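You operate a simulated robot arm through the tools that you are given. There is no shell and no other tool. Be economical: measure what you need, move in short steps, check, and stop when the job is done.

You run a simulated robot arm. Do the job below in one go: nothing can be reset, and whatever is moved stays where it is left.

Task
Slacken both bolts of the left motor, then tap its crooked shield level.
Fine: switch to UNDO; the bolts stay in; teal driver and mallet go back.

Only the result counts: the job must be done as asked and must still hold three seconds after the hand-in. Knocking over, shifting, dropping, spilling or breaking anything else fails it.

Robot
A 6-joint arm with a two-finger parallel gripper, fixed in place. Base frame: the origin is at the foot of the arm, x ahead of it, y to its left, z up; the work surface is at about z = 0.8. Lengths are in m, angles in degrees, forces in N, time in s.
With the tool pointing down near the work surface it reaches from about 0.26 to 0.64 m from the base axis. Its first joint turns from -115.0 to 115.0 degrees. Payload 3.43 kg.
The tool frame sits at the grasp point between the pads (the TCP): z along the fingers, y along the line on which they close. The tips reach 0.034 m beyond it. Largest opening 0.128 m; finger width 0.024, thickness 0.012; the body of the gripper, 0.048 by 0.13 m, starts 0.096 m behind the TCP.
Orientation is that of the tool frame in the base frame, as [roll, pitch, yaw] about the fixed x, y, z axes, in that order (R = Rz(yaw) Ry(pitch) Rx(roll)). With the fingers straight down and closing along the base's y, the tool's x points along the base's -x, its y along +y and its z along -z.

Tools
- The arm moves only by the tool send_rows. Its argument "plan" is a list of rows, each an object of numbers (a shift or turn left out is 0, a gripper value left out holds the last): "x", "y", "z": the shift along the tool's x, y, z in m; "ax", "ay", "az": the turn, a rotation vector about the tool's x, y, z in rad; "claw": the closure, from 0 (fully open) to 1 (shut). In form: [{"x": .., "y": .., "z": .., "ax": .., "ay": .., "az": .., "claw": ..}, ...]. A call has 1 to 20 rows; each row is the pose to reach, as a shift and turn from the pose commanded when the call began, along the tool's axes at that moment. A row lasts 0.2 s, in which the tool goes at most 0.05 m and 8.6 degrees; a call with a longer step from one row to the next is refused whole, and so is a gripper value outside its range. Where a pose cannot be reached the arm comes as near as it can. A force on the tool above 70 N (or 10 N above the force at the start of the call, whichever is more), or a blocked arm, ends the call early, and 0.2 s more pass. Each finger travels about 0.153 m/s and halts on what it meets, pressing with about 44 N; the grip force reading is that of the motor and also rises with nothing between the fingers. The clock runs only during rows and for 0.2 s after the last one: add rows that repeat a pose to give the fingers time. It gives the time, the measured TCP pose, the force on the tool (base axes), the opening and the grip force at its end, in the units of the frame above (readings bear some noise), with the torque about the TCP (base axes, N m) and any sound that the robot's microphone picked up, and new pictures: "views" is both (left out), scene, wrist or none.
- Cameras (640 x 400 px; columns grow to the right, rows downward): "scene" is fixed at [0.0502, 0.4993, 1.5082]; the picture's right is [-0.18, -0.98, 0.00], its down [-0.65, 0.12, -0.75] and it looks along [0.74, -0.14, -0.66] (base axes); focal length 214 px, centre (320, 200). "wrist" rides on the gripper at [0.076, -0.011, -0.16] in the tool frame; the picture's right is [0.15, 0.99, 0.00], its down [-0.88, 0.13, -0.46] and it looks along [-0.45, 0.07, 0.89] (tool axes); focal length 234 px, centre (320, 200). There is no depth. A picture from a camera that has moved, and an enlarged one, comes with that camera's place and axes in the base frame and with its lens.
- raise_lower(by): slides the trunk up (or, below 0, down) by that many m; the arm rides with it, the base frame stays. It gives what a move gives, with no picture.
- inspect(camera, box): a new picture of the part [left, top, right, bottom] of that camera's present view, enlarged. No time passes.
- hand_in(): hands the job in; it is judged then, once.

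Work in short steps. Places have to be worked out from the pictures, the camera data and where the tool is seen: move nearer, look again, correct. Check each grasp and each placing, and mend what went wrong. You have 120 turns and 200 pictures in all, those below and enlarged ones among them. Open the gripper and draw the arm clear of the work before you hand the job in, unless the task says otherwise; then end with one line.

The tools are called after "Call:" as a command line: name --argument value ..., lists and objects as JSON in quotes. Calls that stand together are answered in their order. send_rows: Moves the arm, as the interface text tells. Its arguments: {"type":"object","properties":{"plan":{"type":"array","items":{"type":"object","properties":{"x":{"type":"number"},"y":{"type":"number"},"z":{"type":"number"},"ax":{"type":"number"},"ay":{"type":"number"},"az":{"type":"number"},"claw":{"type":"number"}}}},"views":{"type":"string","enum":["both","scene","wrist","none"]}},"required":["plan"]} The other tools are called the same way: raise_lower (by) slides the trunk up or down; inspect (camera, box) takes an enlarged picture of a part of a camera's view; hand_in () hands the job in.

At the start:

```text
clock: 0.0
ee_pos: [0.3517, 0.2685, 1.3591]
ee_rot: [-180.0, -0.1, -179.9]
wrist_force: [0.2, -0.1, 0.3]
torque: [-0.01, 0.02, -0.02]
finger_gap: 0.1279
grasp_force: 0.1
trunk travel left (down, up): [-0.925, 0.065]
```

scene: 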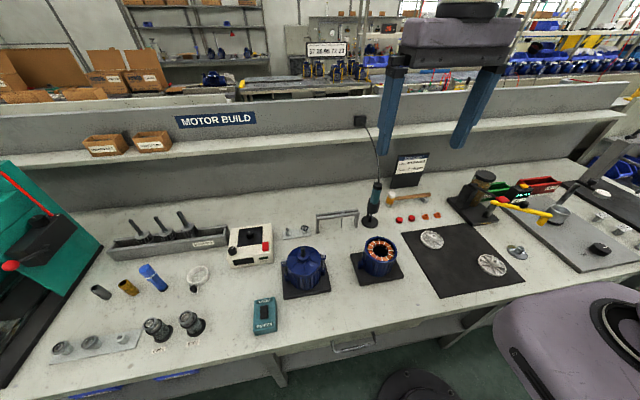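
wrist: 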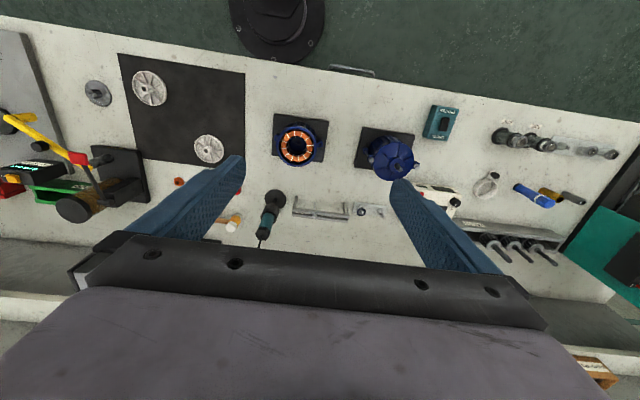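

I look closely at the motors, the driver, the mallet, and the switch box first.

Call:
inspect --camera "scene" --box '[220, 200, 420, 325]'

Call:
inspect --camera "scene" --box '[300, 110, 460, 235]'

Call:
inspect --camera "wrist" --box '[340, 90, 470, 215]'

```text
3.20 times, centred on (320, 262) of scene
camera zoom: at [0.0502, 0.4993, 1.5082], right [-0.18, -0.98, 0.0], down [-0.65, 0.12, -0.75], along [0.74, -0.14, -0.66], focal length 686 px, centre (320, 0)
```

zoom: 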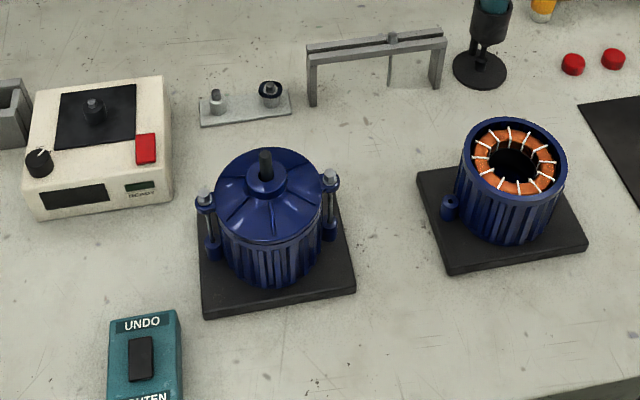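

```text
3.20 times, centred on (380, 172) of scene
camera zoom: at [0.0502, 0.4993, 1.5082], right [-0.18, -0.98, 0.0], down [-0.65, 0.12, -0.75], along [0.74, -0.14, -0.66], focal length 686 px, centre (128, 288)
```

zoom: 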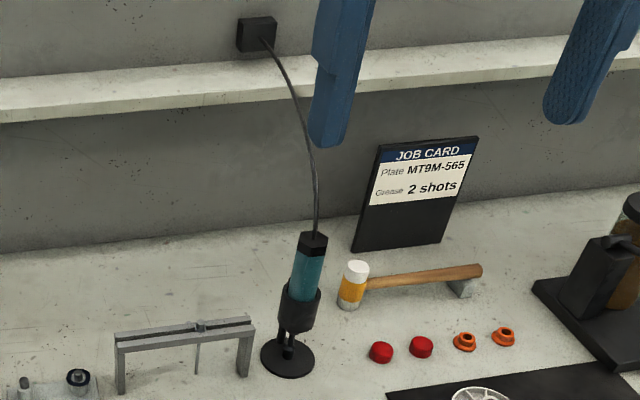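

```text
3.20 times, centred on (405, 152) of wrist
camera zoom: at [0.2748, 0.2567, 1.5199], right [-0.15, 0.99, 0.0], down [0.88, 0.13, 0.46], along [0.45, 0.07, -0.89], focal length 749 px, centre (48, 352)
```

zoom: 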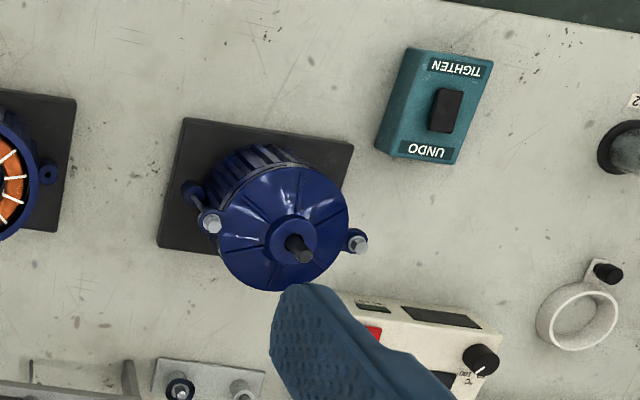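

The motor sits near (0.43, 0.48) and the driver stands near (0.66, 0.16). I lower the trunk 0.2 m to get closer views.

Call:
raise_lower --by -0.2

```text
clock: 2.2
ee_pos: [0.352, 0.268, 1.161]
ee_rot: [-179.9, 0.0, 180.0]
wrist_force: [-0.5, 0.4, 0.3]
torque: [-0.02, 0.03, -0.04]
finger_gap: 0.1279
grasp_force: 0.1
trunk travel left (down, up): [-0.725, 0.265]
```

Trunk is down. I shift the tool left and back slightly to view the left motor from close by.

Call:
send_rows --plan '[{"x": 0.01, "y": 0.045}, {"x": 0.02, "y": 0.09}, {"x": 0.03, "y": 0.13}, {"x": 0.03, "y": 0.13}]' --views "wrist"

```text
clock: 3.2
ee_pos: [0.3196, 0.3985, 1.1602]
ee_rot: [180.0, 0.0, 180.0]
wrist_force: [0.1, -0.3, 0.8]
torque: [0.0, 0.0, -0.02]
finger_gap: 0.128
grasp_force: 0.0
trunk travel left (down, up): [-0.725, 0.265]
camera wrist: at [0.2432, 0.3871, 1.3194], right [-0.15, 0.99, 0.0], down [0.88, 0.13, 0.46], along [0.45, 0.07, -0.89], focal length 234 px, centre (320, 200)
```

wrist: 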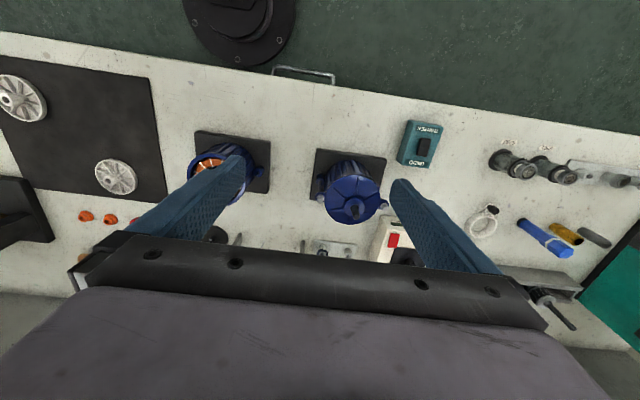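

Call:
inspect --camera "wrist" --box '[295, 110, 455, 235]'

Call:
inspect --camera "scene" --box '[265, 230, 345, 280]'

Call:
inspect --camera "scene" --box '[340, 170, 452, 240]'

```text
3.20 times, centred on (375, 172) of wrist
camera zoom: at [0.2432, 0.3871, 1.3194], right [-0.15, 0.99, 0.0], down [0.88, 0.13, 0.46], along [0.45, 0.07, -0.89], focal length 749 px, centre (144, 288)
```

zoom: 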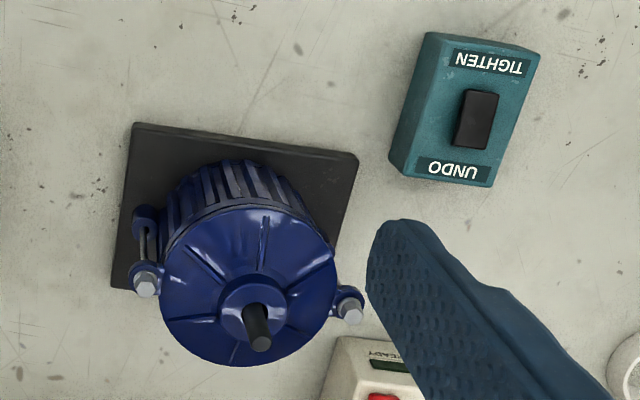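

```text
8.00 times, centred on (305, 255) of scene
camera zoom: at [0.0502, 0.4993, 1.5082], right [-0.18, -0.98, 0.0], down [-0.65, 0.12, -0.75], along [0.74, -0.14, -0.66], focal length 1716 px, centre (440, -240)
```

zoom: 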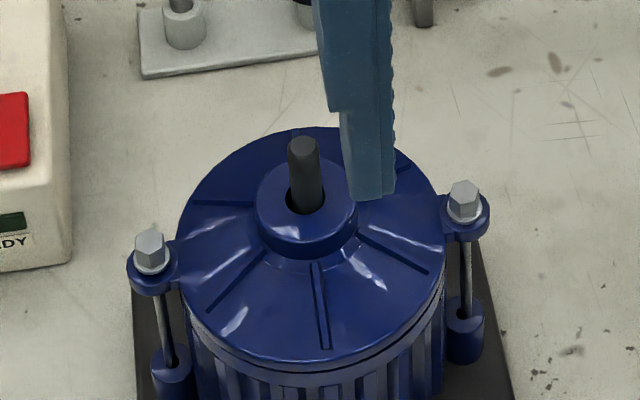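

```text
5.71 times, centred on (396, 205) of scene
camera zoom: at [0.0502, 0.4993, 1.5082], right [-0.18, -0.98, 0.0], down [-0.65, 0.12, -0.75], along [0.74, -0.14, -0.66], focal length 1226 px, centre (-114, 171)
```

zoom: 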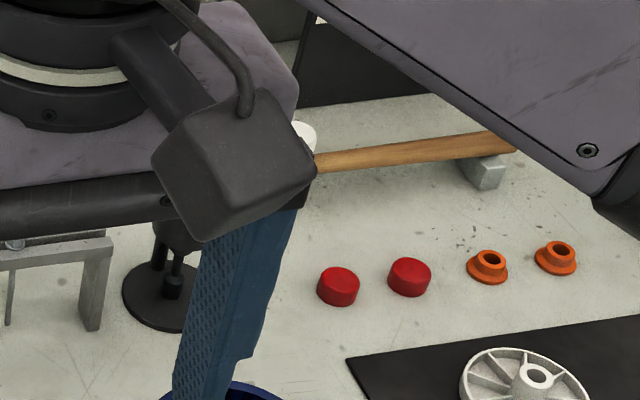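

Estimates: left bolt head (0.434, 0.538, 0.937), right bolt head (0.432, 0.417, 0.942), shaft top (0.434, 0.477, 0.986). Next I view the driver and mallet from closer.

Call:
send_rows --plan '[{"x": -0.02, "y": -0.045}, {"x": -0.04, "y": -0.09}, {"x": -0.06, "y": -0.135}, {"x": -0.08, "y": -0.18}, {"x": -0.1, "y": -0.225}, {"x": -0.12, "y": -0.26}, {"x": -0.12, "y": -0.26}]' --views "wrist"

Call:
inspect --camera "wrist" --box '[200, 130, 400, 255]'

```text
clock: 4.8
ee_pos: [0.4358, 0.141, 1.1626]
ee_rot: [-180.0, 0.0, 180.0]
wrist_force: [0.1, -0.4, -0.5]
torque: [0.02, 0.02, -0.02]
finger_gap: 0.1279
grasp_force: 0.0
trunk travel left (down, up): [-0.725, 0.265]
camera wrist: at [0.3598, 0.1283, 1.323], right [-0.15, 0.99, 0.0], down [0.88, 0.13, 0.46], along [0.45, 0.07, -0.89], focal length 234 px, centre (320, 200)
```

wrist: 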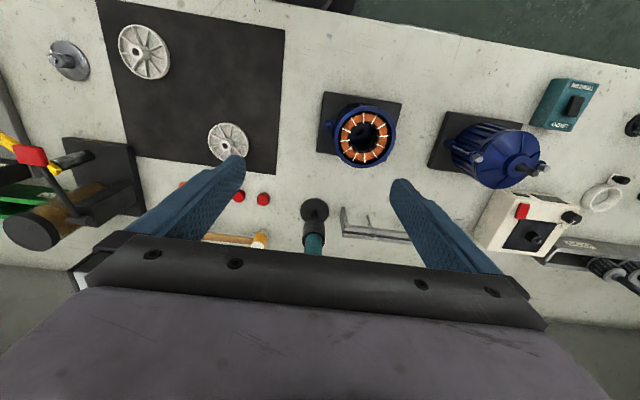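

```text
3.20 times, centred on (300, 192) of wrist
camera zoom: at [0.3598, 0.1283, 1.323], right [-0.15, 0.99, 0.0], down [0.88, 0.13, 0.46], along [0.45, 0.07, -0.89], focal length 749 px, centre (384, 224)
```

zoom: 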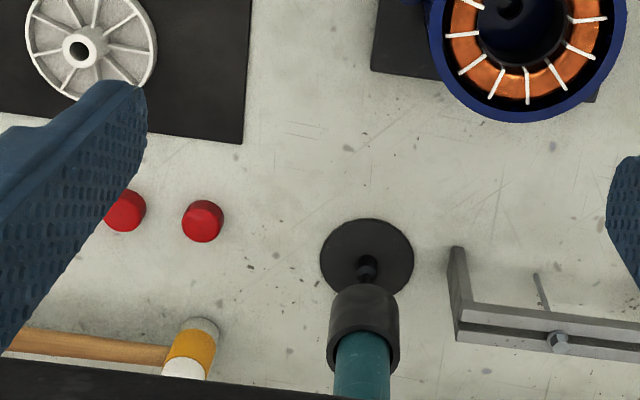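

The driver stands vertically in a holder and the mallet lies far out at x≈0.75. The switch goes first, so I move over there with the wrist yawed radially to see the rocker state.

Call:
send_rows --plan '[{"x": 0.0207, "y": 0.04, "az": -0.116}, {"x": 0.0413, "y": 0.08, "az": -0.233}, {"x": 0.062, "y": 0.12, "az": -0.349}, {"x": 0.0827, "y": 0.16, "az": -0.465}, {"x": 0.1033, "y": 0.2, "az": -0.582}, {"x": 0.124, "y": 0.24, "az": -0.698}, {"x": 0.1447, "y": 0.28, "az": -0.814}, {"x": 0.1653, "y": 0.32, "az": -0.931}, {"x": 0.186, "y": 0.36, "az": -1.047}, {"x": 0.186, "y": 0.36, "az": -1.047, "claw": 1}]' --views "wrist"

Call:
inspect --camera "scene" --box '[240, 285, 296, 340]'

```text
clock: 7.0
ee_pos: [0.2437, 0.4636, 1.1334]
ee_rot: [-180.0, 0.1, -119.9]
wrist_force: [0.6, 0.0, -0.9]
torque: [0.0, 0.03, -0.03]
finger_gap: 0.01
grasp_force: 0.1
out of reach, approached as far as the arm can: row 7, 8, 9, 10
trunk travel left (down, up): [-0.725, 0.265]
camera wrist: at [0.2148, 0.3909, 1.294], right [-0.93, 0.37, 0.0], down [0.33, 0.83, 0.46], along [0.17, 0.43, -0.89], focal length 234 px, centre (320, 200)
```

wrist: 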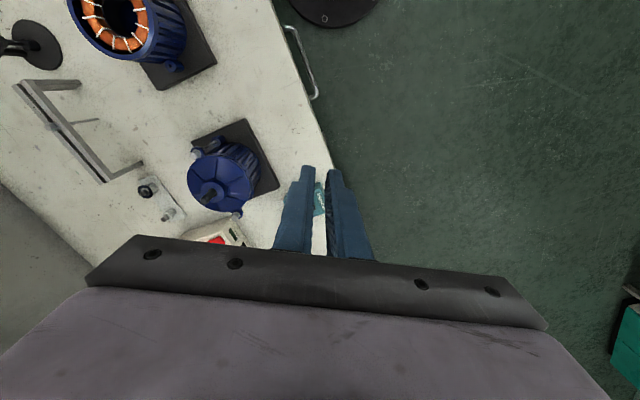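

```text
7.27 times, centred on (268, 312) of scene
camera zoom: at [0.0502, 0.4993, 1.5082], right [-0.18, -0.98, 0.0], down [-0.65, 0.12, -0.75], along [0.74, -0.14, -0.66], focal length 1560 px, centre (698, -618)
```

zoom: 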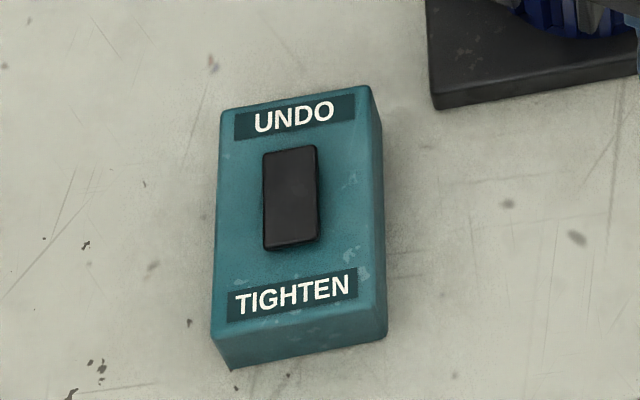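

The rocker's UNDO end isn't obviously down and reach is limited at this height. I test how reach changes when the arm goes lower.

Call:
send_rows --plan '[{"z": 0.05}, {"z": 0.1}, {"z": 0.15}, {"z": 0.15}]' --views "none"

```text
clock: 8.0
ee_pos: [0.2453, 0.464, 0.9876]
ee_rot: [180.0, 0.1, -120.1]
wrist_force: [-0.5, -0.6, 0.5]
torque: [0.03, 0.01, 0.01]
finger_gap: 0.0
grasp_force: 33.4
trunk travel left (down, up): [-0.725, 0.265]
```

Lower is fine. I extend radially outward to find the reach at this height.

Call:
send_rows --plan '[{"x": -0.045}, {"x": -0.09}, {"x": -0.13}, {"x": -0.13}]' --views "wrist"

```text
clock: 9.0
ee_pos: [0.2862, 0.5321, 0.9661]
ee_rot: [-180.0, 0.2, -120.1]
wrist_force: [0.5, -0.2, -0.3]
torque: [0.0, -0.03, 0.03]
finger_gap: 0.0
grasp_force: 33.5
out of reach, approached as far as the arm can: row 2, 3, 4
trunk travel left (down, up): [-0.725, 0.265]
camera wrist: at [0.2581, 0.4593, 1.1263], right [-0.93, 0.37, 0.0], down [0.33, 0.83, 0.46], along [0.17, 0.42, -0.89], focal length 234 px, centre (320, 200)
```

wrist: 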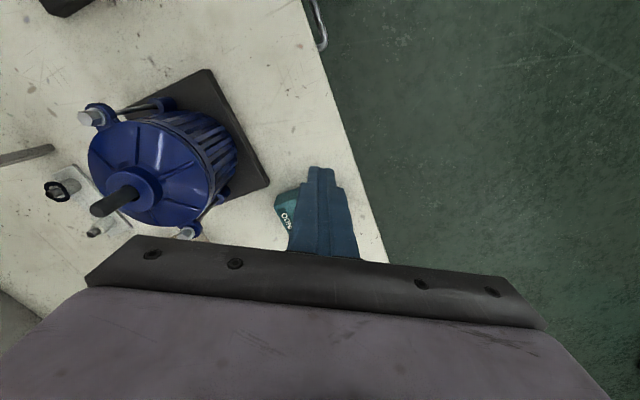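

Max top-down reach fits a circle of ~0.63 m centred at z≈0.78 for this trunk. I tilt the tool 30° outward and go out to above the switch's UNDO side at z≈0.95.

Call:
send_rows --plan '[{"ay": -0.14}, {"ay": -0.28}, {"ay": -0.42}, {"ay": -0.524}, {"ay": -0.524, "x": -0.045}, {"ay": -0.524, "x": -0.095}, {"ay": -0.524, "x": -0.095}]' --views "wrist"

```text
clock: 10.6
ee_pos: [0.3335, 0.6168, 0.9695]
ee_rot: [-180.0, 29.9, -119.9]
wrist_force: [-1.0, 0.2, -0.2]
torque: [0.03, 0.0, -0.01]
finger_gap: 0.0
grasp_force: 33.7
out of reach, approached as far as the arm can: row 1
trunk travel left (down, up): [-0.725, 0.265]
camera wrist: at [0.2702, 0.4846, 1.0693], right [-0.92, 0.39, -0.07], down [0.15, 0.53, 0.84], along [0.36, 0.76, -0.54], focal length 234 px, centre (320, 200)
```

wrist: 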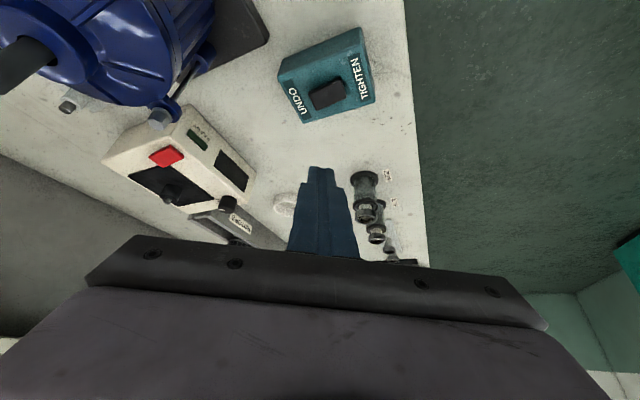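

Reach works with tilt. I enlarge the switch to see the rocker's state and height.

Call:
inspect --camera "wrist" --box '[260, 20, 400, 130]'

Call:
inspect --camera "wrist" --box '[0, 0, 224, 140]'

```text
3.64 times, centred on (330, 75) of wrist
camera zoom: at [0.2702, 0.4846, 1.0693], right [-0.92, 0.39, -0.07], down [0.15, 0.53, 0.84], along [0.36, 0.76, -0.54], focal length 852 px, centre (284, 654)
```

zoom: 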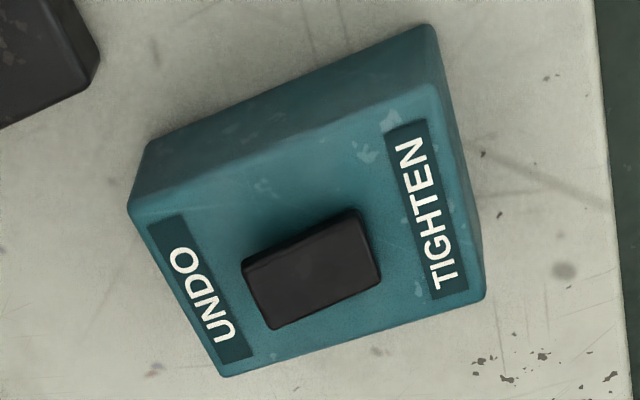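

```text
2.86 times, centred on (112, 70) of wrist
camera zoom: at [0.2702, 0.4846, 1.0693], right [-0.92, 0.39, -0.07], down [0.15, 0.53, 0.84], along [0.36, 0.76, -0.54], focal length 669 px, centre (914, 571)
```

zoom: 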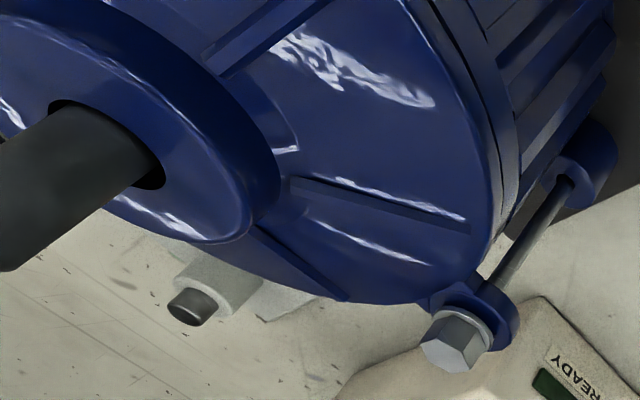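

TIGHTEN end is down, UNDO end proud; rocker centre ≈(0.334, 0.616, 0.845), UNDO end x≈0.352. I shift sideways and descend to about 2 cm above it.

Call:
send_rows --plan '[{"y": -0.012}, {"y": -0.012, "z": 0.03, "x": 0.0175}, {"y": -0.012, "z": 0.0606, "x": 0.035}, {"y": -0.012, "z": 0.0606, "x": 0.035}]' --views "both"

Call:
inspect --camera "scene" --box '[220, 270, 316, 340]'

```text
clock: 11.6
ee_pos: [0.3437, 0.6137, 0.8977]
ee_rot: [-179.9, 30.1, -119.9]
wrist_force: [0.1, -0.4, -0.7]
torque: [-0.02, -0.01, -0.01]
finger_gap: 0.0
grasp_force: 33.0
trunk travel left (down, up): [-0.725, 0.265]
camera wrist: at [0.2787, 0.4802, 0.9986], right [-0.92, 0.39, -0.07], down [0.15, 0.53, 0.84], along [0.36, 0.76, -0.54], focal length 234 px, centre (320, 200)
```

scene: 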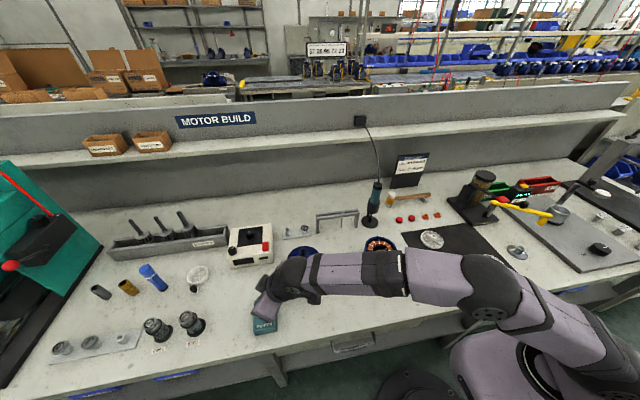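
wrist: 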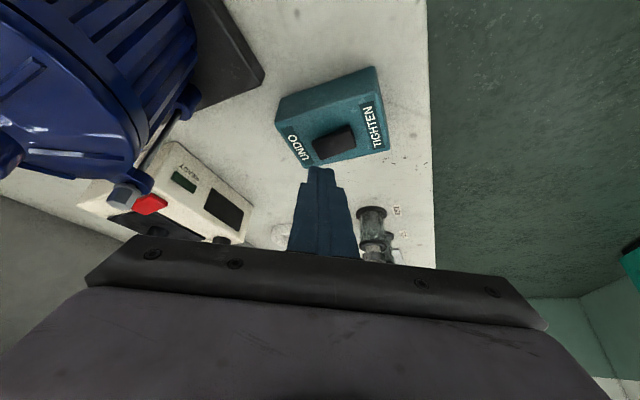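

```text
5.71 times, centred on (268, 305) of scene
camera zoom: at [0.0502, 0.4993, 1.5082], right [-0.18, -0.98, 0.0], down [-0.65, 0.12, -0.75], along [0.74, -0.14, -0.66], focal length 1226 px, centre (617, -400)
```

zoom: 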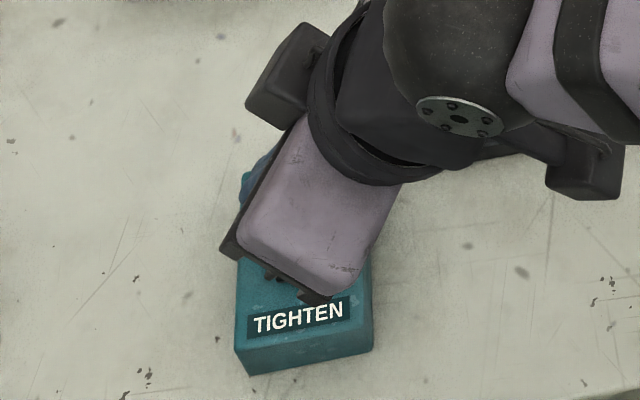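

Aligned; contact edge ~17 mm above rocker. I press down slowly and watch force and sound.

Call:
send_rows --plan '[{"x": 0.0056, "z": 0.0037}, {"x": 0.0086, "z": 0.009}, {"x": 0.0101, "z": 0.0115}, {"x": 0.0116, "z": 0.014}, {"x": 0.0131, "z": 0.0167}, {"x": 0.0131, "z": 0.0167}]' --views "wrist"

```text
clock: 13.0
ee_pos: [0.3433, 0.6077, 0.8828]
ee_rot: [179.9, 30.7, -120.0]
wrist_force: [2.2, -1.9, 18.3]
torque: [0.18, 0.05, -0.03]
finger_gap: 0.0
grasp_force: 32.5
trunk travel left (down, up): [-0.725, 0.265]
camera wrist: at [0.2784, 0.4746, 0.9819], right [-0.92, 0.39, -0.07], down [0.15, 0.52, 0.84], along [0.36, 0.76, -0.54], focal length 234 px, centre (320, 200)
```

wrist: 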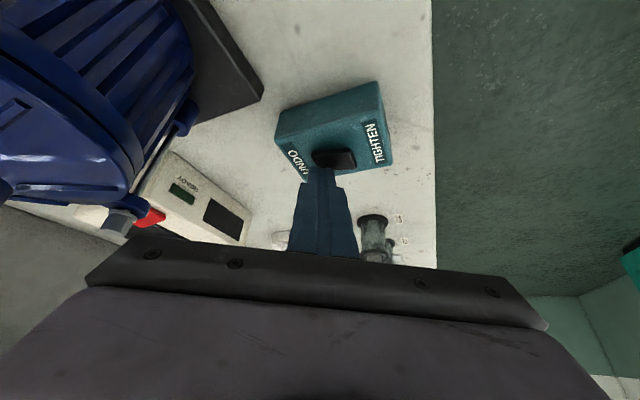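

18 N contact. I check whether the rocker flipped.

Call:
inspect --camera "wrist" --box '[265, 70, 405, 190]'

```text
3.33 times, centred on (335, 130) of wrist
camera zoom: at [0.2784, 0.4746, 0.9819], right [-0.92, 0.39, -0.07], down [0.15, 0.52, 0.84], along [0.36, 0.76, -0.54], focal length 781 px, centre (270, 433)
```

zoom: 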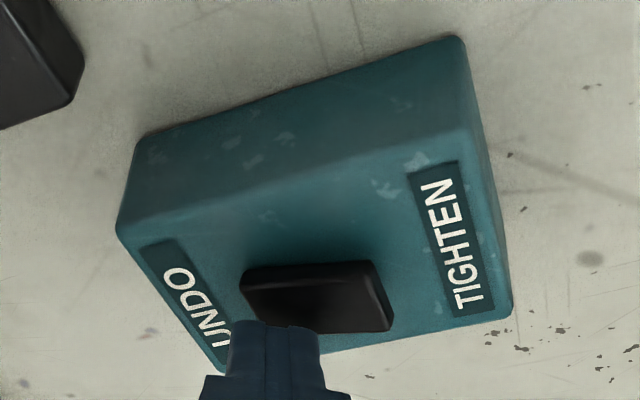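

It looks flipped (TIGHTEN end now proud). I lift off and verify.

Call:
send_rows --plan '[{"x": -0.01, "z": -0.0173}, {"x": -0.03, "z": -0.052}, {"x": -0.045, "z": -0.078}, {"x": -0.045, "z": -0.078}]' --views "none"

Call:
inspect --camera "wrist" --box '[260, 20, 400, 130]'

```text
clock: 14.0
ee_pos: [0.3419, 0.6073, 0.9687]
ee_rot: [-180.0, 29.9, -120.0]
wrist_force: [0.3, 0.9, 0.7]
torque: [0.01, 0.02, -0.02]
finger_gap: 0.0
grasp_force: 32.8
trunk travel left (down, up): [-0.725, 0.265]
```

```text
3.64 times, centred on (330, 75) of wrist
camera zoom: at [0.2773, 0.4747, 1.0686], right [-0.92, 0.39, -0.07], down [0.15, 0.53, 0.83], along [0.36, 0.76, -0.55], focal length 852 px, centre (284, 654)
```

zoom: 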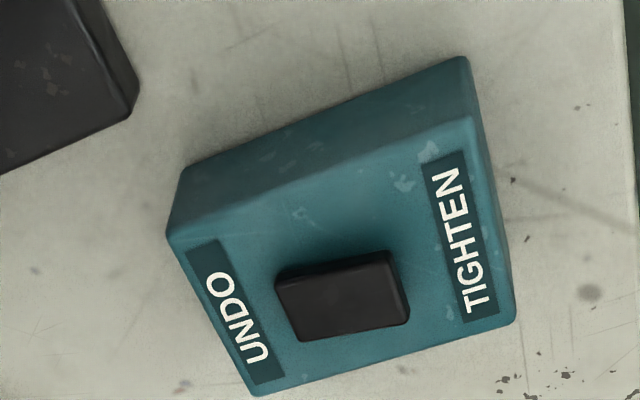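

UNDO is pressed now. I pull back up, return to tool-down, then turn toward the driver with the wrist flipped so the camera will ride above the horizontal gripper.

Call:
send_rows --plan '[{"x": 0.028, "z": -0.0376, "ay": 0.1}, {"x": 0.056, "z": -0.0752, "ay": 0.2}, {"x": 0.084, "z": -0.1128, "ay": 0.3}, {"x": 0.112, "z": -0.15, "ay": 0.4}, {"x": 0.14, "z": -0.188, "ay": 0.524}, {"x": 0.168, "z": -0.225, "ay": 0.524}, {"x": 0.195, "z": -0.263, "ay": 0.524}, {"x": 0.195, "z": -0.263, "ay": 0.524, "claw": 0}]' --views "none"

```text
clock: 15.8
ee_pos: [0.1928, 0.3456, 1.0978]
ee_rot: [-179.9, 0.0, -120.0]
wrist_force: [0.2, -0.4, -0.3]
torque: [0.01, -0.01, 0.0]
finger_gap: 0.1156
grasp_force: 0.1
trunk travel left (down, up): [-0.725, 0.265]
```

Retracted cleanly. Now I travel toward the driver's azimuth with a half-turn flip of the wrist.

Call:
send_rows --plan '[{"x": 0.0074, "y": -0.0192, "az": -0.145}, {"x": 0.0148, "y": -0.0384, "az": -0.29}, {"x": 0.0221, "y": -0.0576, "az": -0.435}, {"x": 0.0295, "y": -0.0768, "az": -0.58}, {"x": 0.0369, "y": -0.096, "az": -0.725}, {"x": 0.0443, "y": -0.1151, "az": -0.87}, {"x": 0.0516, "y": -0.1343, "az": -1.015}, {"x": 0.059, "y": -0.1535, "az": -1.16}, {"x": 0.0664, "y": -0.1727, "az": -1.305}, {"x": 0.0738, "y": -0.1919, "az": -1.45}, {"x": 0.0811, "y": -0.2111, "az": -1.595}, {"x": 0.0885, "y": -0.2303, "az": -1.74}, {"x": 0.0959, "y": -0.2494, "az": -1.885}, {"x": 0.1033, "y": -0.2686, "az": -2.03}, {"x": 0.1106, "y": -0.2878, "az": -2.175}, {"x": 0.118, "y": -0.307, "az": -2.32}, {"x": 0.118, "y": -0.307, "az": -2.32}]' --views "none"

```text
clock: 19.4
ee_pos: [0.39, 0.1197, 1.0962]
ee_rot: [179.8, 0.0, 12.7]
wrist_force: [0.5, -0.7, -0.1]
torque: [-0.02, 0.0, 0.03]
finger_gap: 0.128
grasp_force: 0.0
out of reach, approached as far as the arm can: row 16, 17
trunk travel left (down, up): [-0.725, 0.265]
```

The flip is near the wrist's limit but usable. I tilt to horizontal while moving forward, staying short of the driver.

Call:
send_rows --plan '[{"x": 0.0125, "z": 0.004, "ay": 0.131}, {"x": 0.025, "z": 0.008, "ay": 0.262}, {"x": 0.0375, "z": 0.012, "ay": 0.393}, {"x": 0.05, "z": 0.016, "ay": 0.524}, {"x": 0.0625, "z": 0.02, "ay": 0.655}, {"x": 0.075, "z": 0.024, "ay": 0.785}, {"x": 0.0875, "z": 0.028, "ay": 0.916}, {"x": 0.1, "z": 0.032, "ay": 1.047}, {"x": 0.1125, "z": 0.036, "ay": 1.178}, {"x": 0.125, "z": 0.04, "ay": 1.309}, {"x": 0.1375, "z": 0.044, "ay": 1.44}, {"x": 0.15, "z": 0.048, "ay": 1.57}, {"x": 0.15, "z": 0.048, "ay": 1.57}]' --views "both"

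```text
clock: 22.2
ee_pos: [0.5302, 0.1714, 1.0485]
ee_rot: [-151.3, -89.9, -16.3]
wrist_force: [0.4, 0.2, 1.0]
torque: [0.02, -0.01, -0.02]
finger_gap: 0.1282
grasp_force: 0.1
out of reach, approached as far as the arm can: row 8, 9, 11, 12, 13
trunk travel left (down, up): [-0.725, 0.265]
camera wrist: at [0.3707, 0.147, 1.1247], right [0.21, -0.97, 0.15], down [-0.42, -0.23, -0.88], along [0.88, 0.13, -0.45], focal length 234 px, centre (320, 200)
```

scene: 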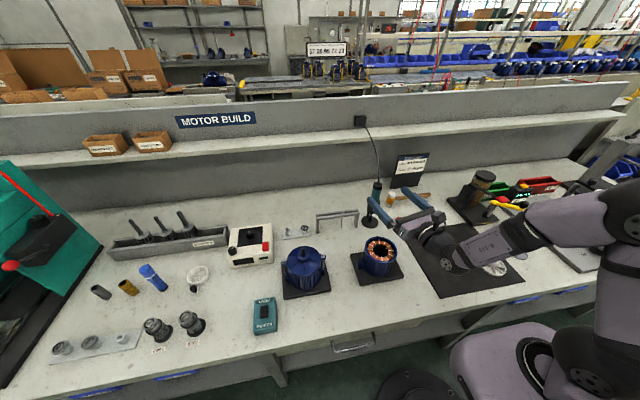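
wrist: 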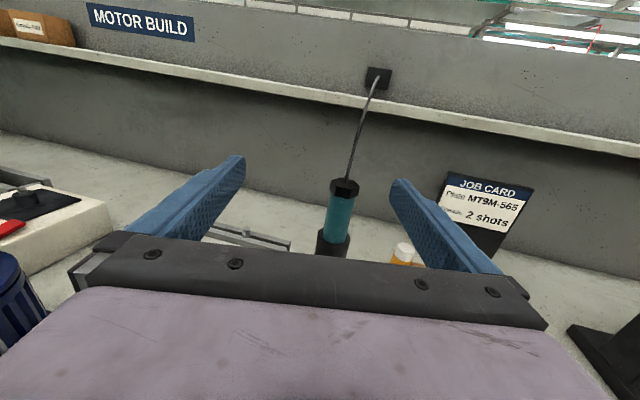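

Horizontal pose achieved with the driver in view at (0.656, 0.158), grip between z≈0.93 and 0.995. I centre laterally and lower to z≈0.965 before advancing.

Call:
send_rows --plan '[{"x": -0.028, "y": 0.013}, {"x": -0.056, "y": 0.026}, {"x": -0.0835, "y": 0.039}, {"x": -0.0835, "y": 0.039, "z": 0.03}, {"x": -0.0835, "y": 0.039, "z": 0.03}]' --views "wrist"

```text
clock: 23.4
ee_pos: [0.5512, 0.1776, 0.9681]
ee_rot: [168.5, -89.9, 23.1]
wrist_force: [0.2, 0.2, 0.5]
torque: [-0.07, 0.03, -0.01]
finger_gap: 0.1281
grasp_force: 0.2
out of reach, approached as far as the arm can: row 1, 2, 3, 4, 5
trunk travel left (down, up): [-0.725, 0.265]
camera wrist: at [0.3917, 0.1561, 1.0442], right [0.2, -0.97, 0.15], down [-0.42, -0.22, -0.88], along [0.88, 0.11, -0.45], focal length 234 px, centre (320, 200)
```

wrist: 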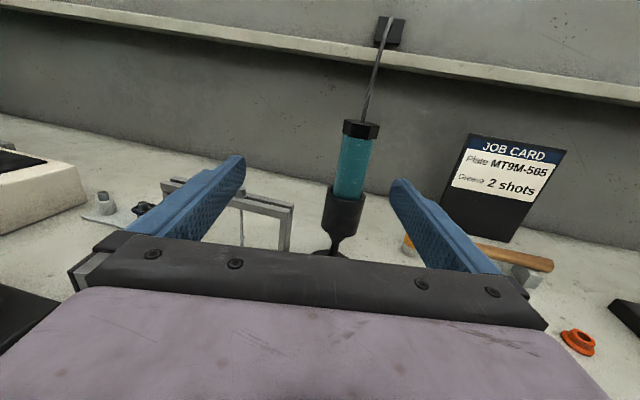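

The wrist flip limit blocks the lateral shift, so I turn the pointing direction ~10° clockwise to free it and recentre.

Call:
send_rows --plan '[{"ax": -0.1, "z": 0.005, "y": 0.01}, {"ax": -0.2, "z": 0.01, "y": 0.02}, {"ax": -0.2, "z": 0.019, "y": 0.027}, {"ax": -0.2, "z": 0.019, "y": 0.027}]' --views "wrist"

```text
clock: 24.4
ee_pos: [0.5742, 0.1533, 0.9677]
ee_rot: [168.7, -89.9, 12.7]
wrist_force: [0.2, 0.0, -0.6]
torque: [0.04, 0.01, -0.01]
finger_gap: 0.1281
grasp_force: 0.1
trunk travel left (down, up): [-0.725, 0.265]
camera wrist: at [0.4126, 0.1598, 1.0436], right [0.02, -0.99, 0.15], down [-0.45, -0.14, -0.88], along [0.89, -0.04, -0.45], focal length 234 px, centre (320, 200)
```

wrist: 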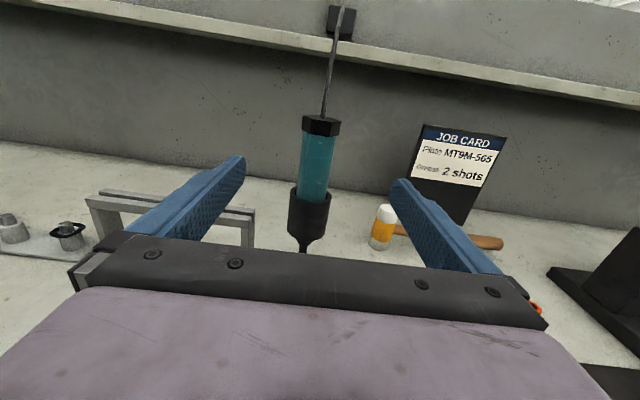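

Now centred: driver axis ≈(0.656, 0.158). I advance 0.08 m and close.

Call:
send_rows --plan '[{"z": 0.03, "y": -0.003}, {"z": 0.06, "y": -0.003}, {"z": 0.081, "y": -0.003}, {"z": 0.081, "y": -0.003}, {"z": 0.081, "y": -0.003, "claw": 0.5}, {"z": 0.081, "y": -0.003, "claw": 1}, {"z": 0.081, "y": -0.003, "claw": 1}, {"z": 0.081, "y": -0.003, "claw": 1}]' --views "both"

```text
clock: 26.2
ee_pos: [0.6544, 0.1601, 0.9667]
ee_rot: [176.3, -89.9, 5.1]
wrist_force: [0.3, -0.7, 0.1]
torque: [-0.26, 0.05, -0.19]
finger_gap: 0.0336
grasp_force: 44.1
trunk travel left (down, up): [-0.725, 0.265]
camera wrist: at [0.4929, 0.1658, 1.0417], right [0.03, -0.99, 0.15], down [-0.45, -0.14, -0.88], along [0.89, -0.04, -0.45], focal length 234 px, centre (320, 200)
```

scene: 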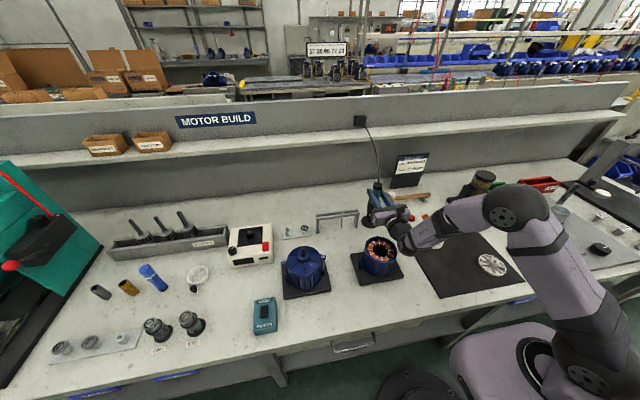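
wrist: 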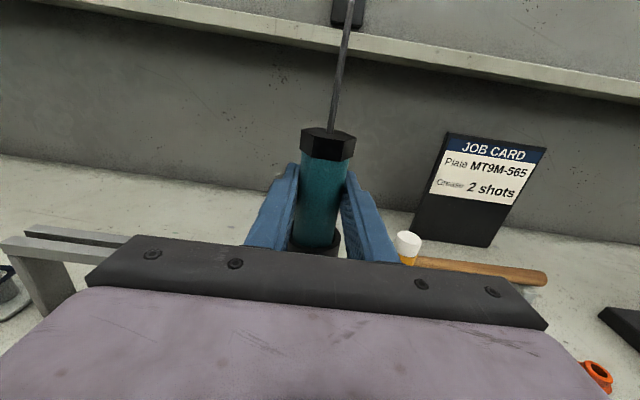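

Grip is good (33.6 mm gap). I lift straight up and look for the freed bit.

Call:
send_rows --plan '[{"x": 0.02}, {"x": 0.05}, {"x": 0.09}, {"x": 0.13}, {"x": 0.13}]' --views "both"

Call:
inspect --camera "scene" --box '[330, 130, 442, 235]'

```text
clock: 27.4
ee_pos: [0.654, 0.1574, 1.095]
ee_rot: [161.8, -90.0, 19.5]
wrist_force: [0.3, -0.7, -3.4]
torque: [-0.28, 0.09, -0.24]
finger_gap: 0.0333
grasp_force: 44.8
trunk travel left (down, up): [-0.725, 0.265]
camera wrist: at [0.4928, 0.1632, 1.1723], right [0.03, -0.99, 0.15], down [-0.45, -0.14, -0.88], along [0.89, -0.04, -0.45], focal length 234 px, centre (320, 200)
```

scene: 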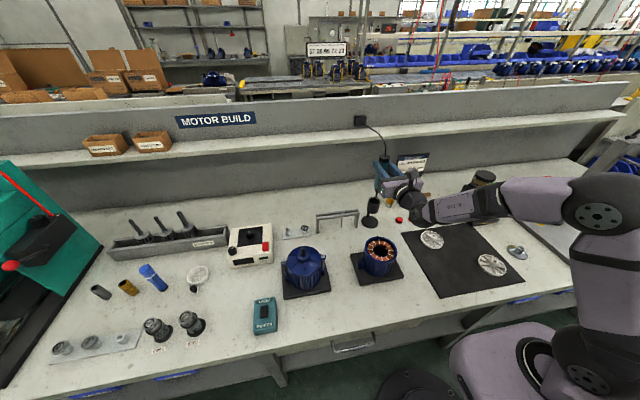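
wrist: 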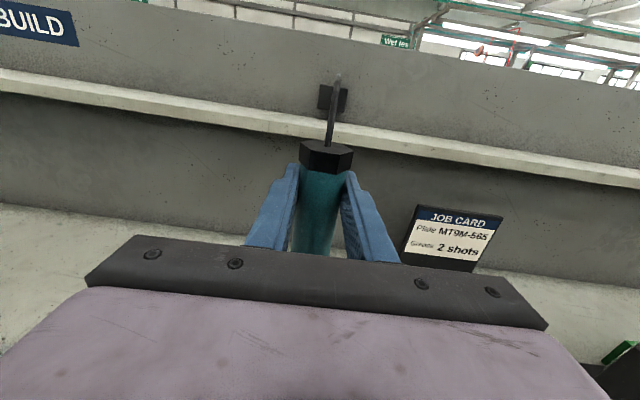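

```text
3.81 times, centred on (386, 182) of scene
camera zoom: at [0.0502, 0.4993, 1.5082], right [-0.18, -0.98, 0.0], down [-0.65, 0.12, -0.75], along [0.74, -0.14, -0.66], focal length 817 px, centre (69, 267)
```

zoom: 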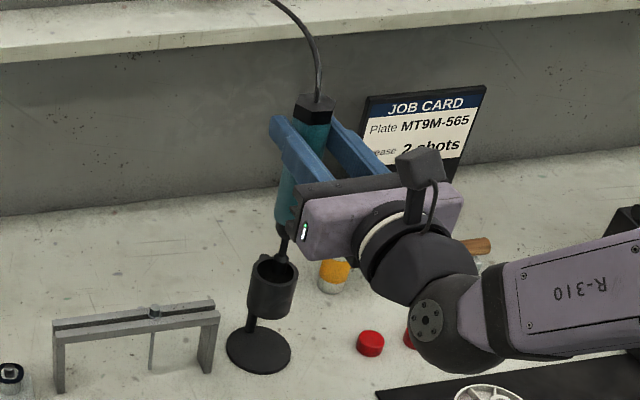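

The holder cup stays behind and the driver is longer than thought; I raise the trunk to clear the bit fully and look again.

Call:
raise_lower --by 0.1

Call:
inspect --camera "scene" --box '[330, 120, 442, 225]'

```text
clock: 28.7
ee_pos: [0.6531, 0.1567, 1.1961]
ee_rot: [167.1, -89.9, 14.4]
wrist_force: [-0.4, -0.4, -2.5]
torque: [-0.03, 0.06, -0.02]
finger_gap: 0.0337
grasp_force: 43.4
trunk travel left (down, up): [-0.825, 0.165]
```

```text
3.81 times, centred on (386, 172) of scene
camera zoom: at [0.0502, 0.4993, 1.5082], right [-0.18, -0.98, 0.0], down [-0.65, 0.12, -0.75], along [0.74, -0.14, -0.66], focal length 817 px, centre (69, 305)
```

zoom: 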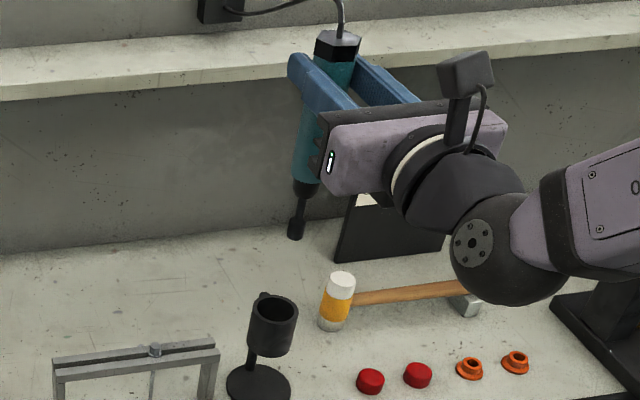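

The driver hangs vertical, bit tip ≈0.173 m below the TCP. I carry it at this height to above the right-hand bolt, turning the pointing direction to ≈35°.

Call:
send_rows --plan '[{"z": -0.0266, "y": -0.0334, "ax": 0.0725}, {"z": -0.0532, "y": -0.0668, "ax": 0.145}, {"z": -0.0798, "y": -0.1, "ax": 0.2175}, {"z": -0.1064, "y": -0.1335, "ax": 0.29}, {"z": -0.133, "y": -0.167, "ax": 0.3625}, {"z": -0.16, "y": -0.2, "ax": 0.435}, {"z": -0.186, "y": -0.2336, "ax": 0.5075}, {"z": -0.213, "y": -0.267, "ax": 0.58}, {"z": -0.213, "y": -0.267, "ax": 0.58}]' --views "both"

Call:
inspect --camera "scene" --box '[256, 160, 384, 280]'

```text
clock: 30.7
ee_pos: [0.4334, 0.4169, 1.1969]
ee_rot: [-169.1, -89.8, 23.8]
wrist_force: [0.3, 0.5, -2.5]
torque: [-0.01, 0.03, 0.04]
finger_gap: 0.0336
grasp_force: 44.0
trunk travel left (down, up): [-0.825, 0.165]
camera wrist: at [0.2948, 0.335, 1.2739], right [0.56, -0.81, 0.15], down [-0.3, -0.37, -0.88], along [0.77, 0.45, -0.45], focal length 234 px, centre (320, 200)
```

scene: 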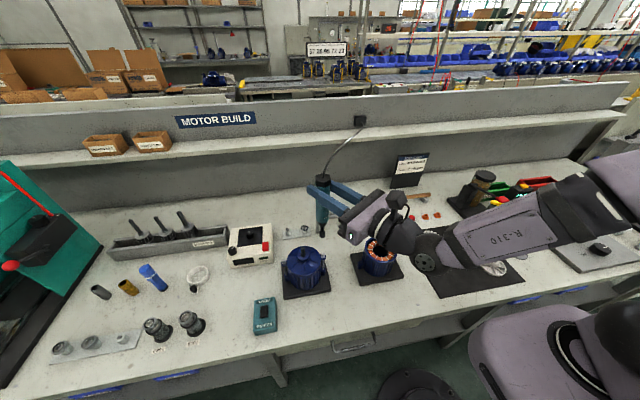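
wrist: 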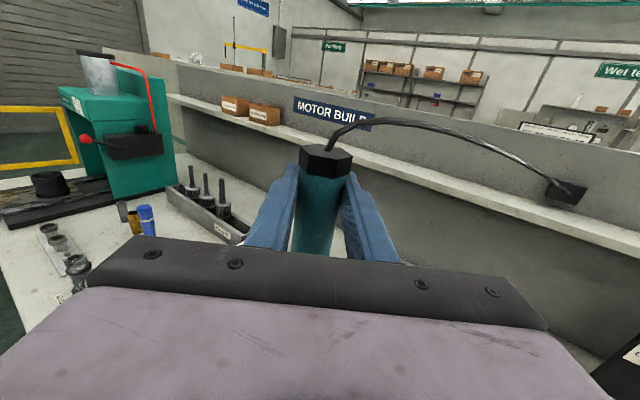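

```text
3.33 times, centred on (320, 220) of scene
camera zoom: at [0.0502, 0.4993, 1.5082], right [-0.18, -0.98, 0.0], down [-0.65, 0.12, -0.75], along [0.74, -0.14, -0.66], focal length 715 px, centre (320, 133)
```

zoom: 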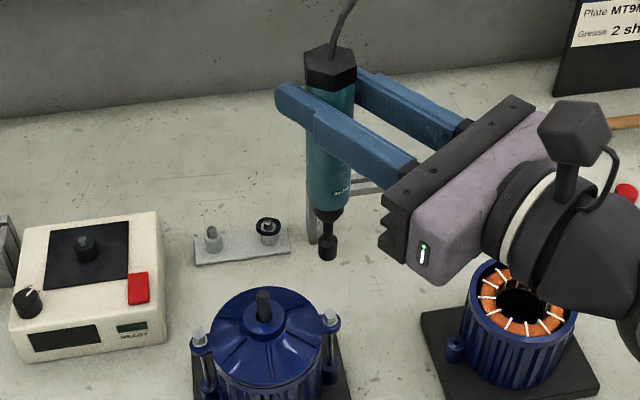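

The bit is about 5 mm off in y. I correct and descend to ~2 cm above the bolt head, then look at the alignment.

Call:
send_rows --plan '[{"x": -0.02, "y": 0.005, "z": -0.001}, {"x": -0.045, "y": 0.005, "z": -0.001}, {"x": -0.06, "y": 0.005, "z": -0.001}, {"x": -0.06, "y": 0.005, "z": -0.001}]' --views "none"

Call:
inspect --camera "scene" --box '[288, 220, 352, 270]'

```text
clock: 31.7
ee_pos: [0.435, 0.4154, 1.1358]
ee_rot: [-133.4, -89.9, -11.8]
wrist_force: [0.7, 0.9, -2.0]
torque: [-0.03, 0.01, -0.01]
finger_gap: 0.0337
grasp_force: 44.1
trunk travel left (down, up): [-0.825, 0.165]
```

```text
8.00 times, centred on (320, 245) of scene
camera zoom: at [0.0502, 0.4993, 1.5082], right [-0.18, -0.98, 0.0], down [-0.65, 0.12, -0.75], along [0.74, -0.14, -0.66], focal length 1716 px, centre (320, -160)
```

zoom: 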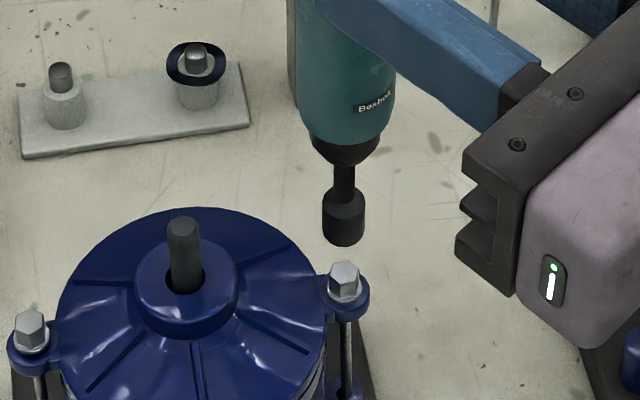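

Columns align; I descend another 12 mm and look again.

Call:
send_rows --plan '[{"x": -0.006}, {"x": -0.012}, {"x": -0.012}]' --views "none"

Call:
inspect --camera "scene" --box '[304, 230, 336, 255]'

```text
clock: 32.5
ee_pos: [0.4362, 0.4143, 1.1237]
ee_rot: [-169.2, -89.9, 24.0]
wrist_force: [0.3, -0.2, -3.1]
torque: [0.0, 0.01, 0.01]
finger_gap: 0.0336
grasp_force: 43.5
trunk travel left (down, up): [-0.825, 0.165]
```

```text
16.00 times, centred on (320, 242) of scene
camera zoom: at [0.0502, 0.4993, 1.5082], right [-0.18, -0.98, 0.0], down [-0.65, 0.12, -0.75], along [0.74, -0.14, -0.66], focal length 3432 px, centre (320, -480)
```

zoom: 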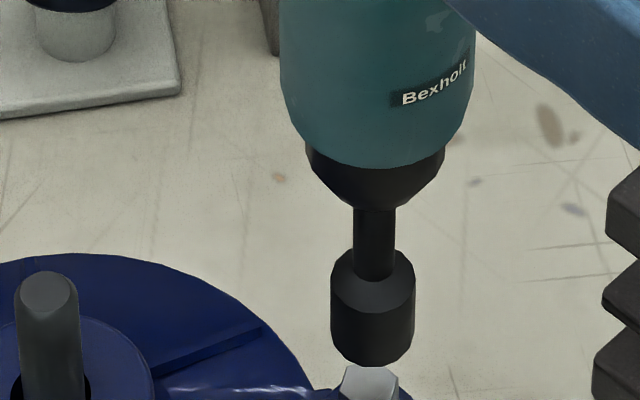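

Socket is centred laterally with maybe 10–17 mm to go. I descend slowly in small steps watching for contact.

Call:
send_rows --plan '[{"x": -0.003}, {"x": -0.006}, {"x": -0.009}, {"x": -0.009}]' --views "none"

Call:
inspect --camera "scene" --box '[304, 238, 344, 263]'

```text
clock: 33.5
ee_pos: [0.4351, 0.414, 1.1158]
ee_rot: [-154.1, -89.8, 8.7]
wrist_force: [-0.7, -0.5, -3.4]
torque: [-0.02, 0.01, -0.02]
finger_gap: 0.0336
grasp_force: 43.9
trunk travel left (down, up): [-0.825, 0.165]
```

```text
16.00 times, centred on (324, 250) of scene
camera zoom: at [0.0502, 0.4993, 1.5082], right [-0.18, -0.98, 0.0], down [-0.65, 0.12, -0.75], along [0.74, -0.14, -0.66], focal length 3432 px, centre (256, -608)
```

zoom: 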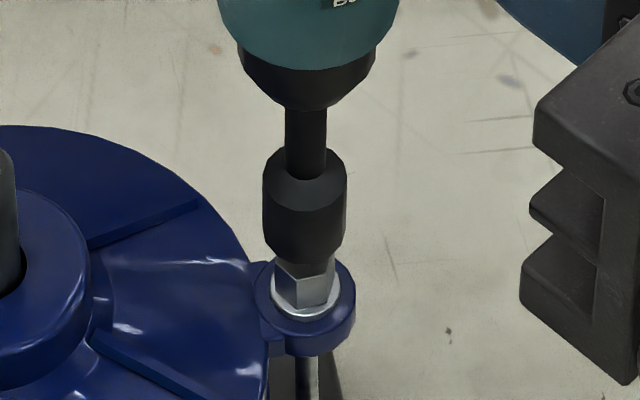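

Lateral alignment looks right (socket column ≈ head column). I continue down slowly to engage.

Call:
send_rows --plan '[{"x": -0.003}, {"x": -0.006}, {"x": -0.009}, {"x": -0.011}, {"x": -0.011}]' --views "none"

Call:
inspect --camera "scene" --box '[304, 238, 344, 263]'

```text
clock: 34.7
ee_pos: [0.4351, 0.413, 1.1106]
ee_rot: [-11.6, -89.1, -133.7]
wrist_force: [-3.9, -2.6, 24.2]
torque: [-0.34, 0.45, -0.02]
finger_gap: 0.0335
grasp_force: 44.5
trunk travel left (down, up): [-0.825, 0.165]
```

```text
16.00 times, centred on (324, 250) of scene
camera zoom: at [0.0502, 0.4993, 1.5082], right [-0.18, -0.98, 0.0], down [-0.65, 0.12, -0.75], along [0.74, -0.14, -0.66], focal length 3432 px, centre (256, -608)
```

zoom: 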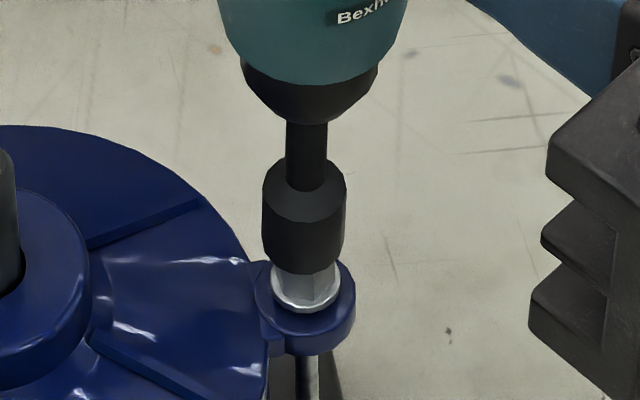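

Contact at ~27 N and the bolt's flange appears to have turned and risen ~2 mm — the driver runs on pressing. I lift off and check the bolt.

Call:
send_rows --plan '[{"x": 0.01}, {"x": 0.03}, {"x": 0.05}, {"x": 0.05}]' --views "none"

Call:
inspect --camera "scene" --box '[265, 230, 345, 280]'

Call:
inspect --camera "scene" --box '[304, 238, 344, 263]'

```text
clock: 35.7
ee_pos: [0.4344, 0.4144, 1.153]
ee_rot: [176.7, -89.8, 38.1]
wrist_force: [0.4, 0.4, -3.3]
torque: [0.0, 0.03, 0.01]
finger_gap: 0.034
grasp_force: 44.4
trunk travel left (down, up): [-0.825, 0.165]
```

```text
8.00 times, centred on (305, 255) of scene
camera zoom: at [0.0502, 0.4993, 1.5082], right [-0.18, -0.98, 0.0], down [-0.65, 0.12, -0.75], along [0.74, -0.14, -0.66], focal length 1716 px, centre (440, -240)
```

zoom: 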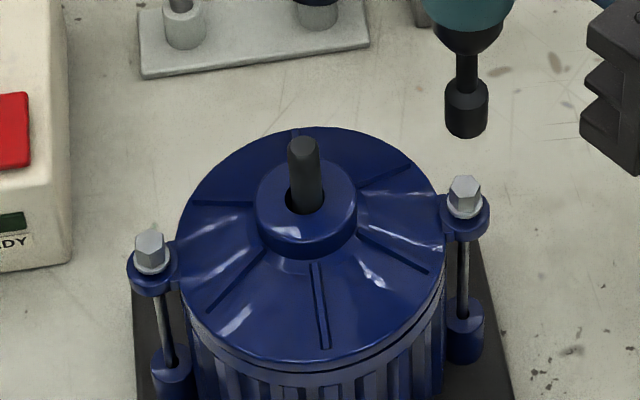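

```text
16.00 times, centred on (324, 250) of scene
camera zoom: at [0.0502, 0.4993, 1.5082], right [-0.18, -0.98, 0.0], down [-0.65, 0.12, -0.75], along [0.74, -0.14, -0.66], focal length 3432 px, centre (256, -608)
```

zoom: 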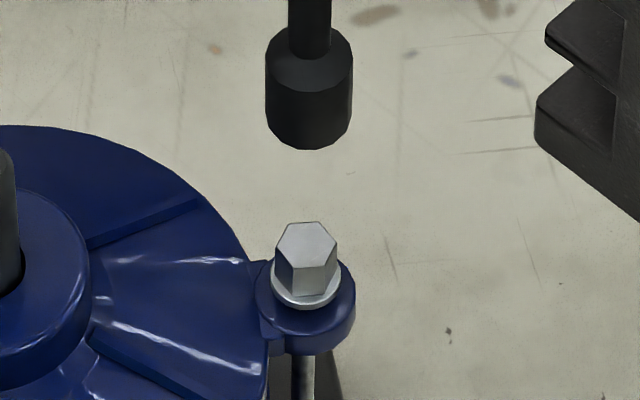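

The right bolt rose ~4 mm and remains in. I lift over the shaft and go to the left bolt, keeping the same heading.

Call:
send_rows --plan '[{"x": 0.042}, {"x": 0.042, "z": 0.0237, "y": -0.0324}, {"x": 0.042, "z": 0.0473, "y": -0.0649}, {"x": 0.042, "z": 0.071, "y": -0.0973}, {"x": 0.02, "z": 0.071, "y": -0.0973}, {"x": -0.01, "z": 0.071, "y": -0.0973}, {"x": -0.01, "z": 0.071, "y": -0.0973}]' --views "none"

Call:
inspect --camera "scene" --box '[260, 238, 310, 270]'

```text
clock: 37.3
ee_pos: [0.4388, 0.5352, 1.1435]
ee_rot: [-107.9, -89.8, -37.5]
wrist_force: [-0.7, -0.4, -2.8]
torque: [-0.04, 0.01, -0.01]
finger_gap: 0.0334
grasp_force: 44.0
trunk travel left (down, up): [-0.825, 0.165]
```

```text
12.50 times, centred on (285, 254) of scene
camera zoom: at [0.0502, 0.4993, 1.5082], right [-0.18, -0.98, 0.0], down [-0.65, 0.12, -0.75], along [0.74, -0.14, -0.66], focal length 2681 px, centre (758, -475)
```

zoom: 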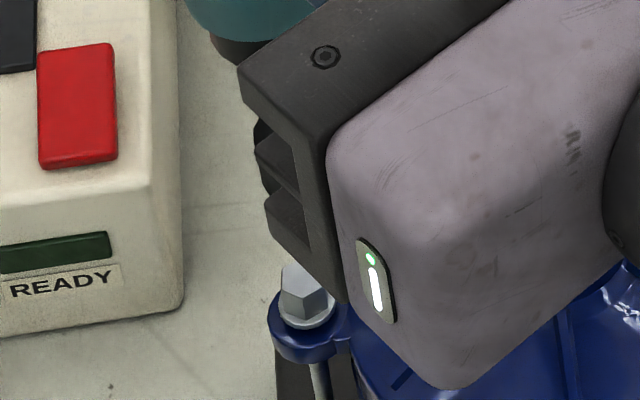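

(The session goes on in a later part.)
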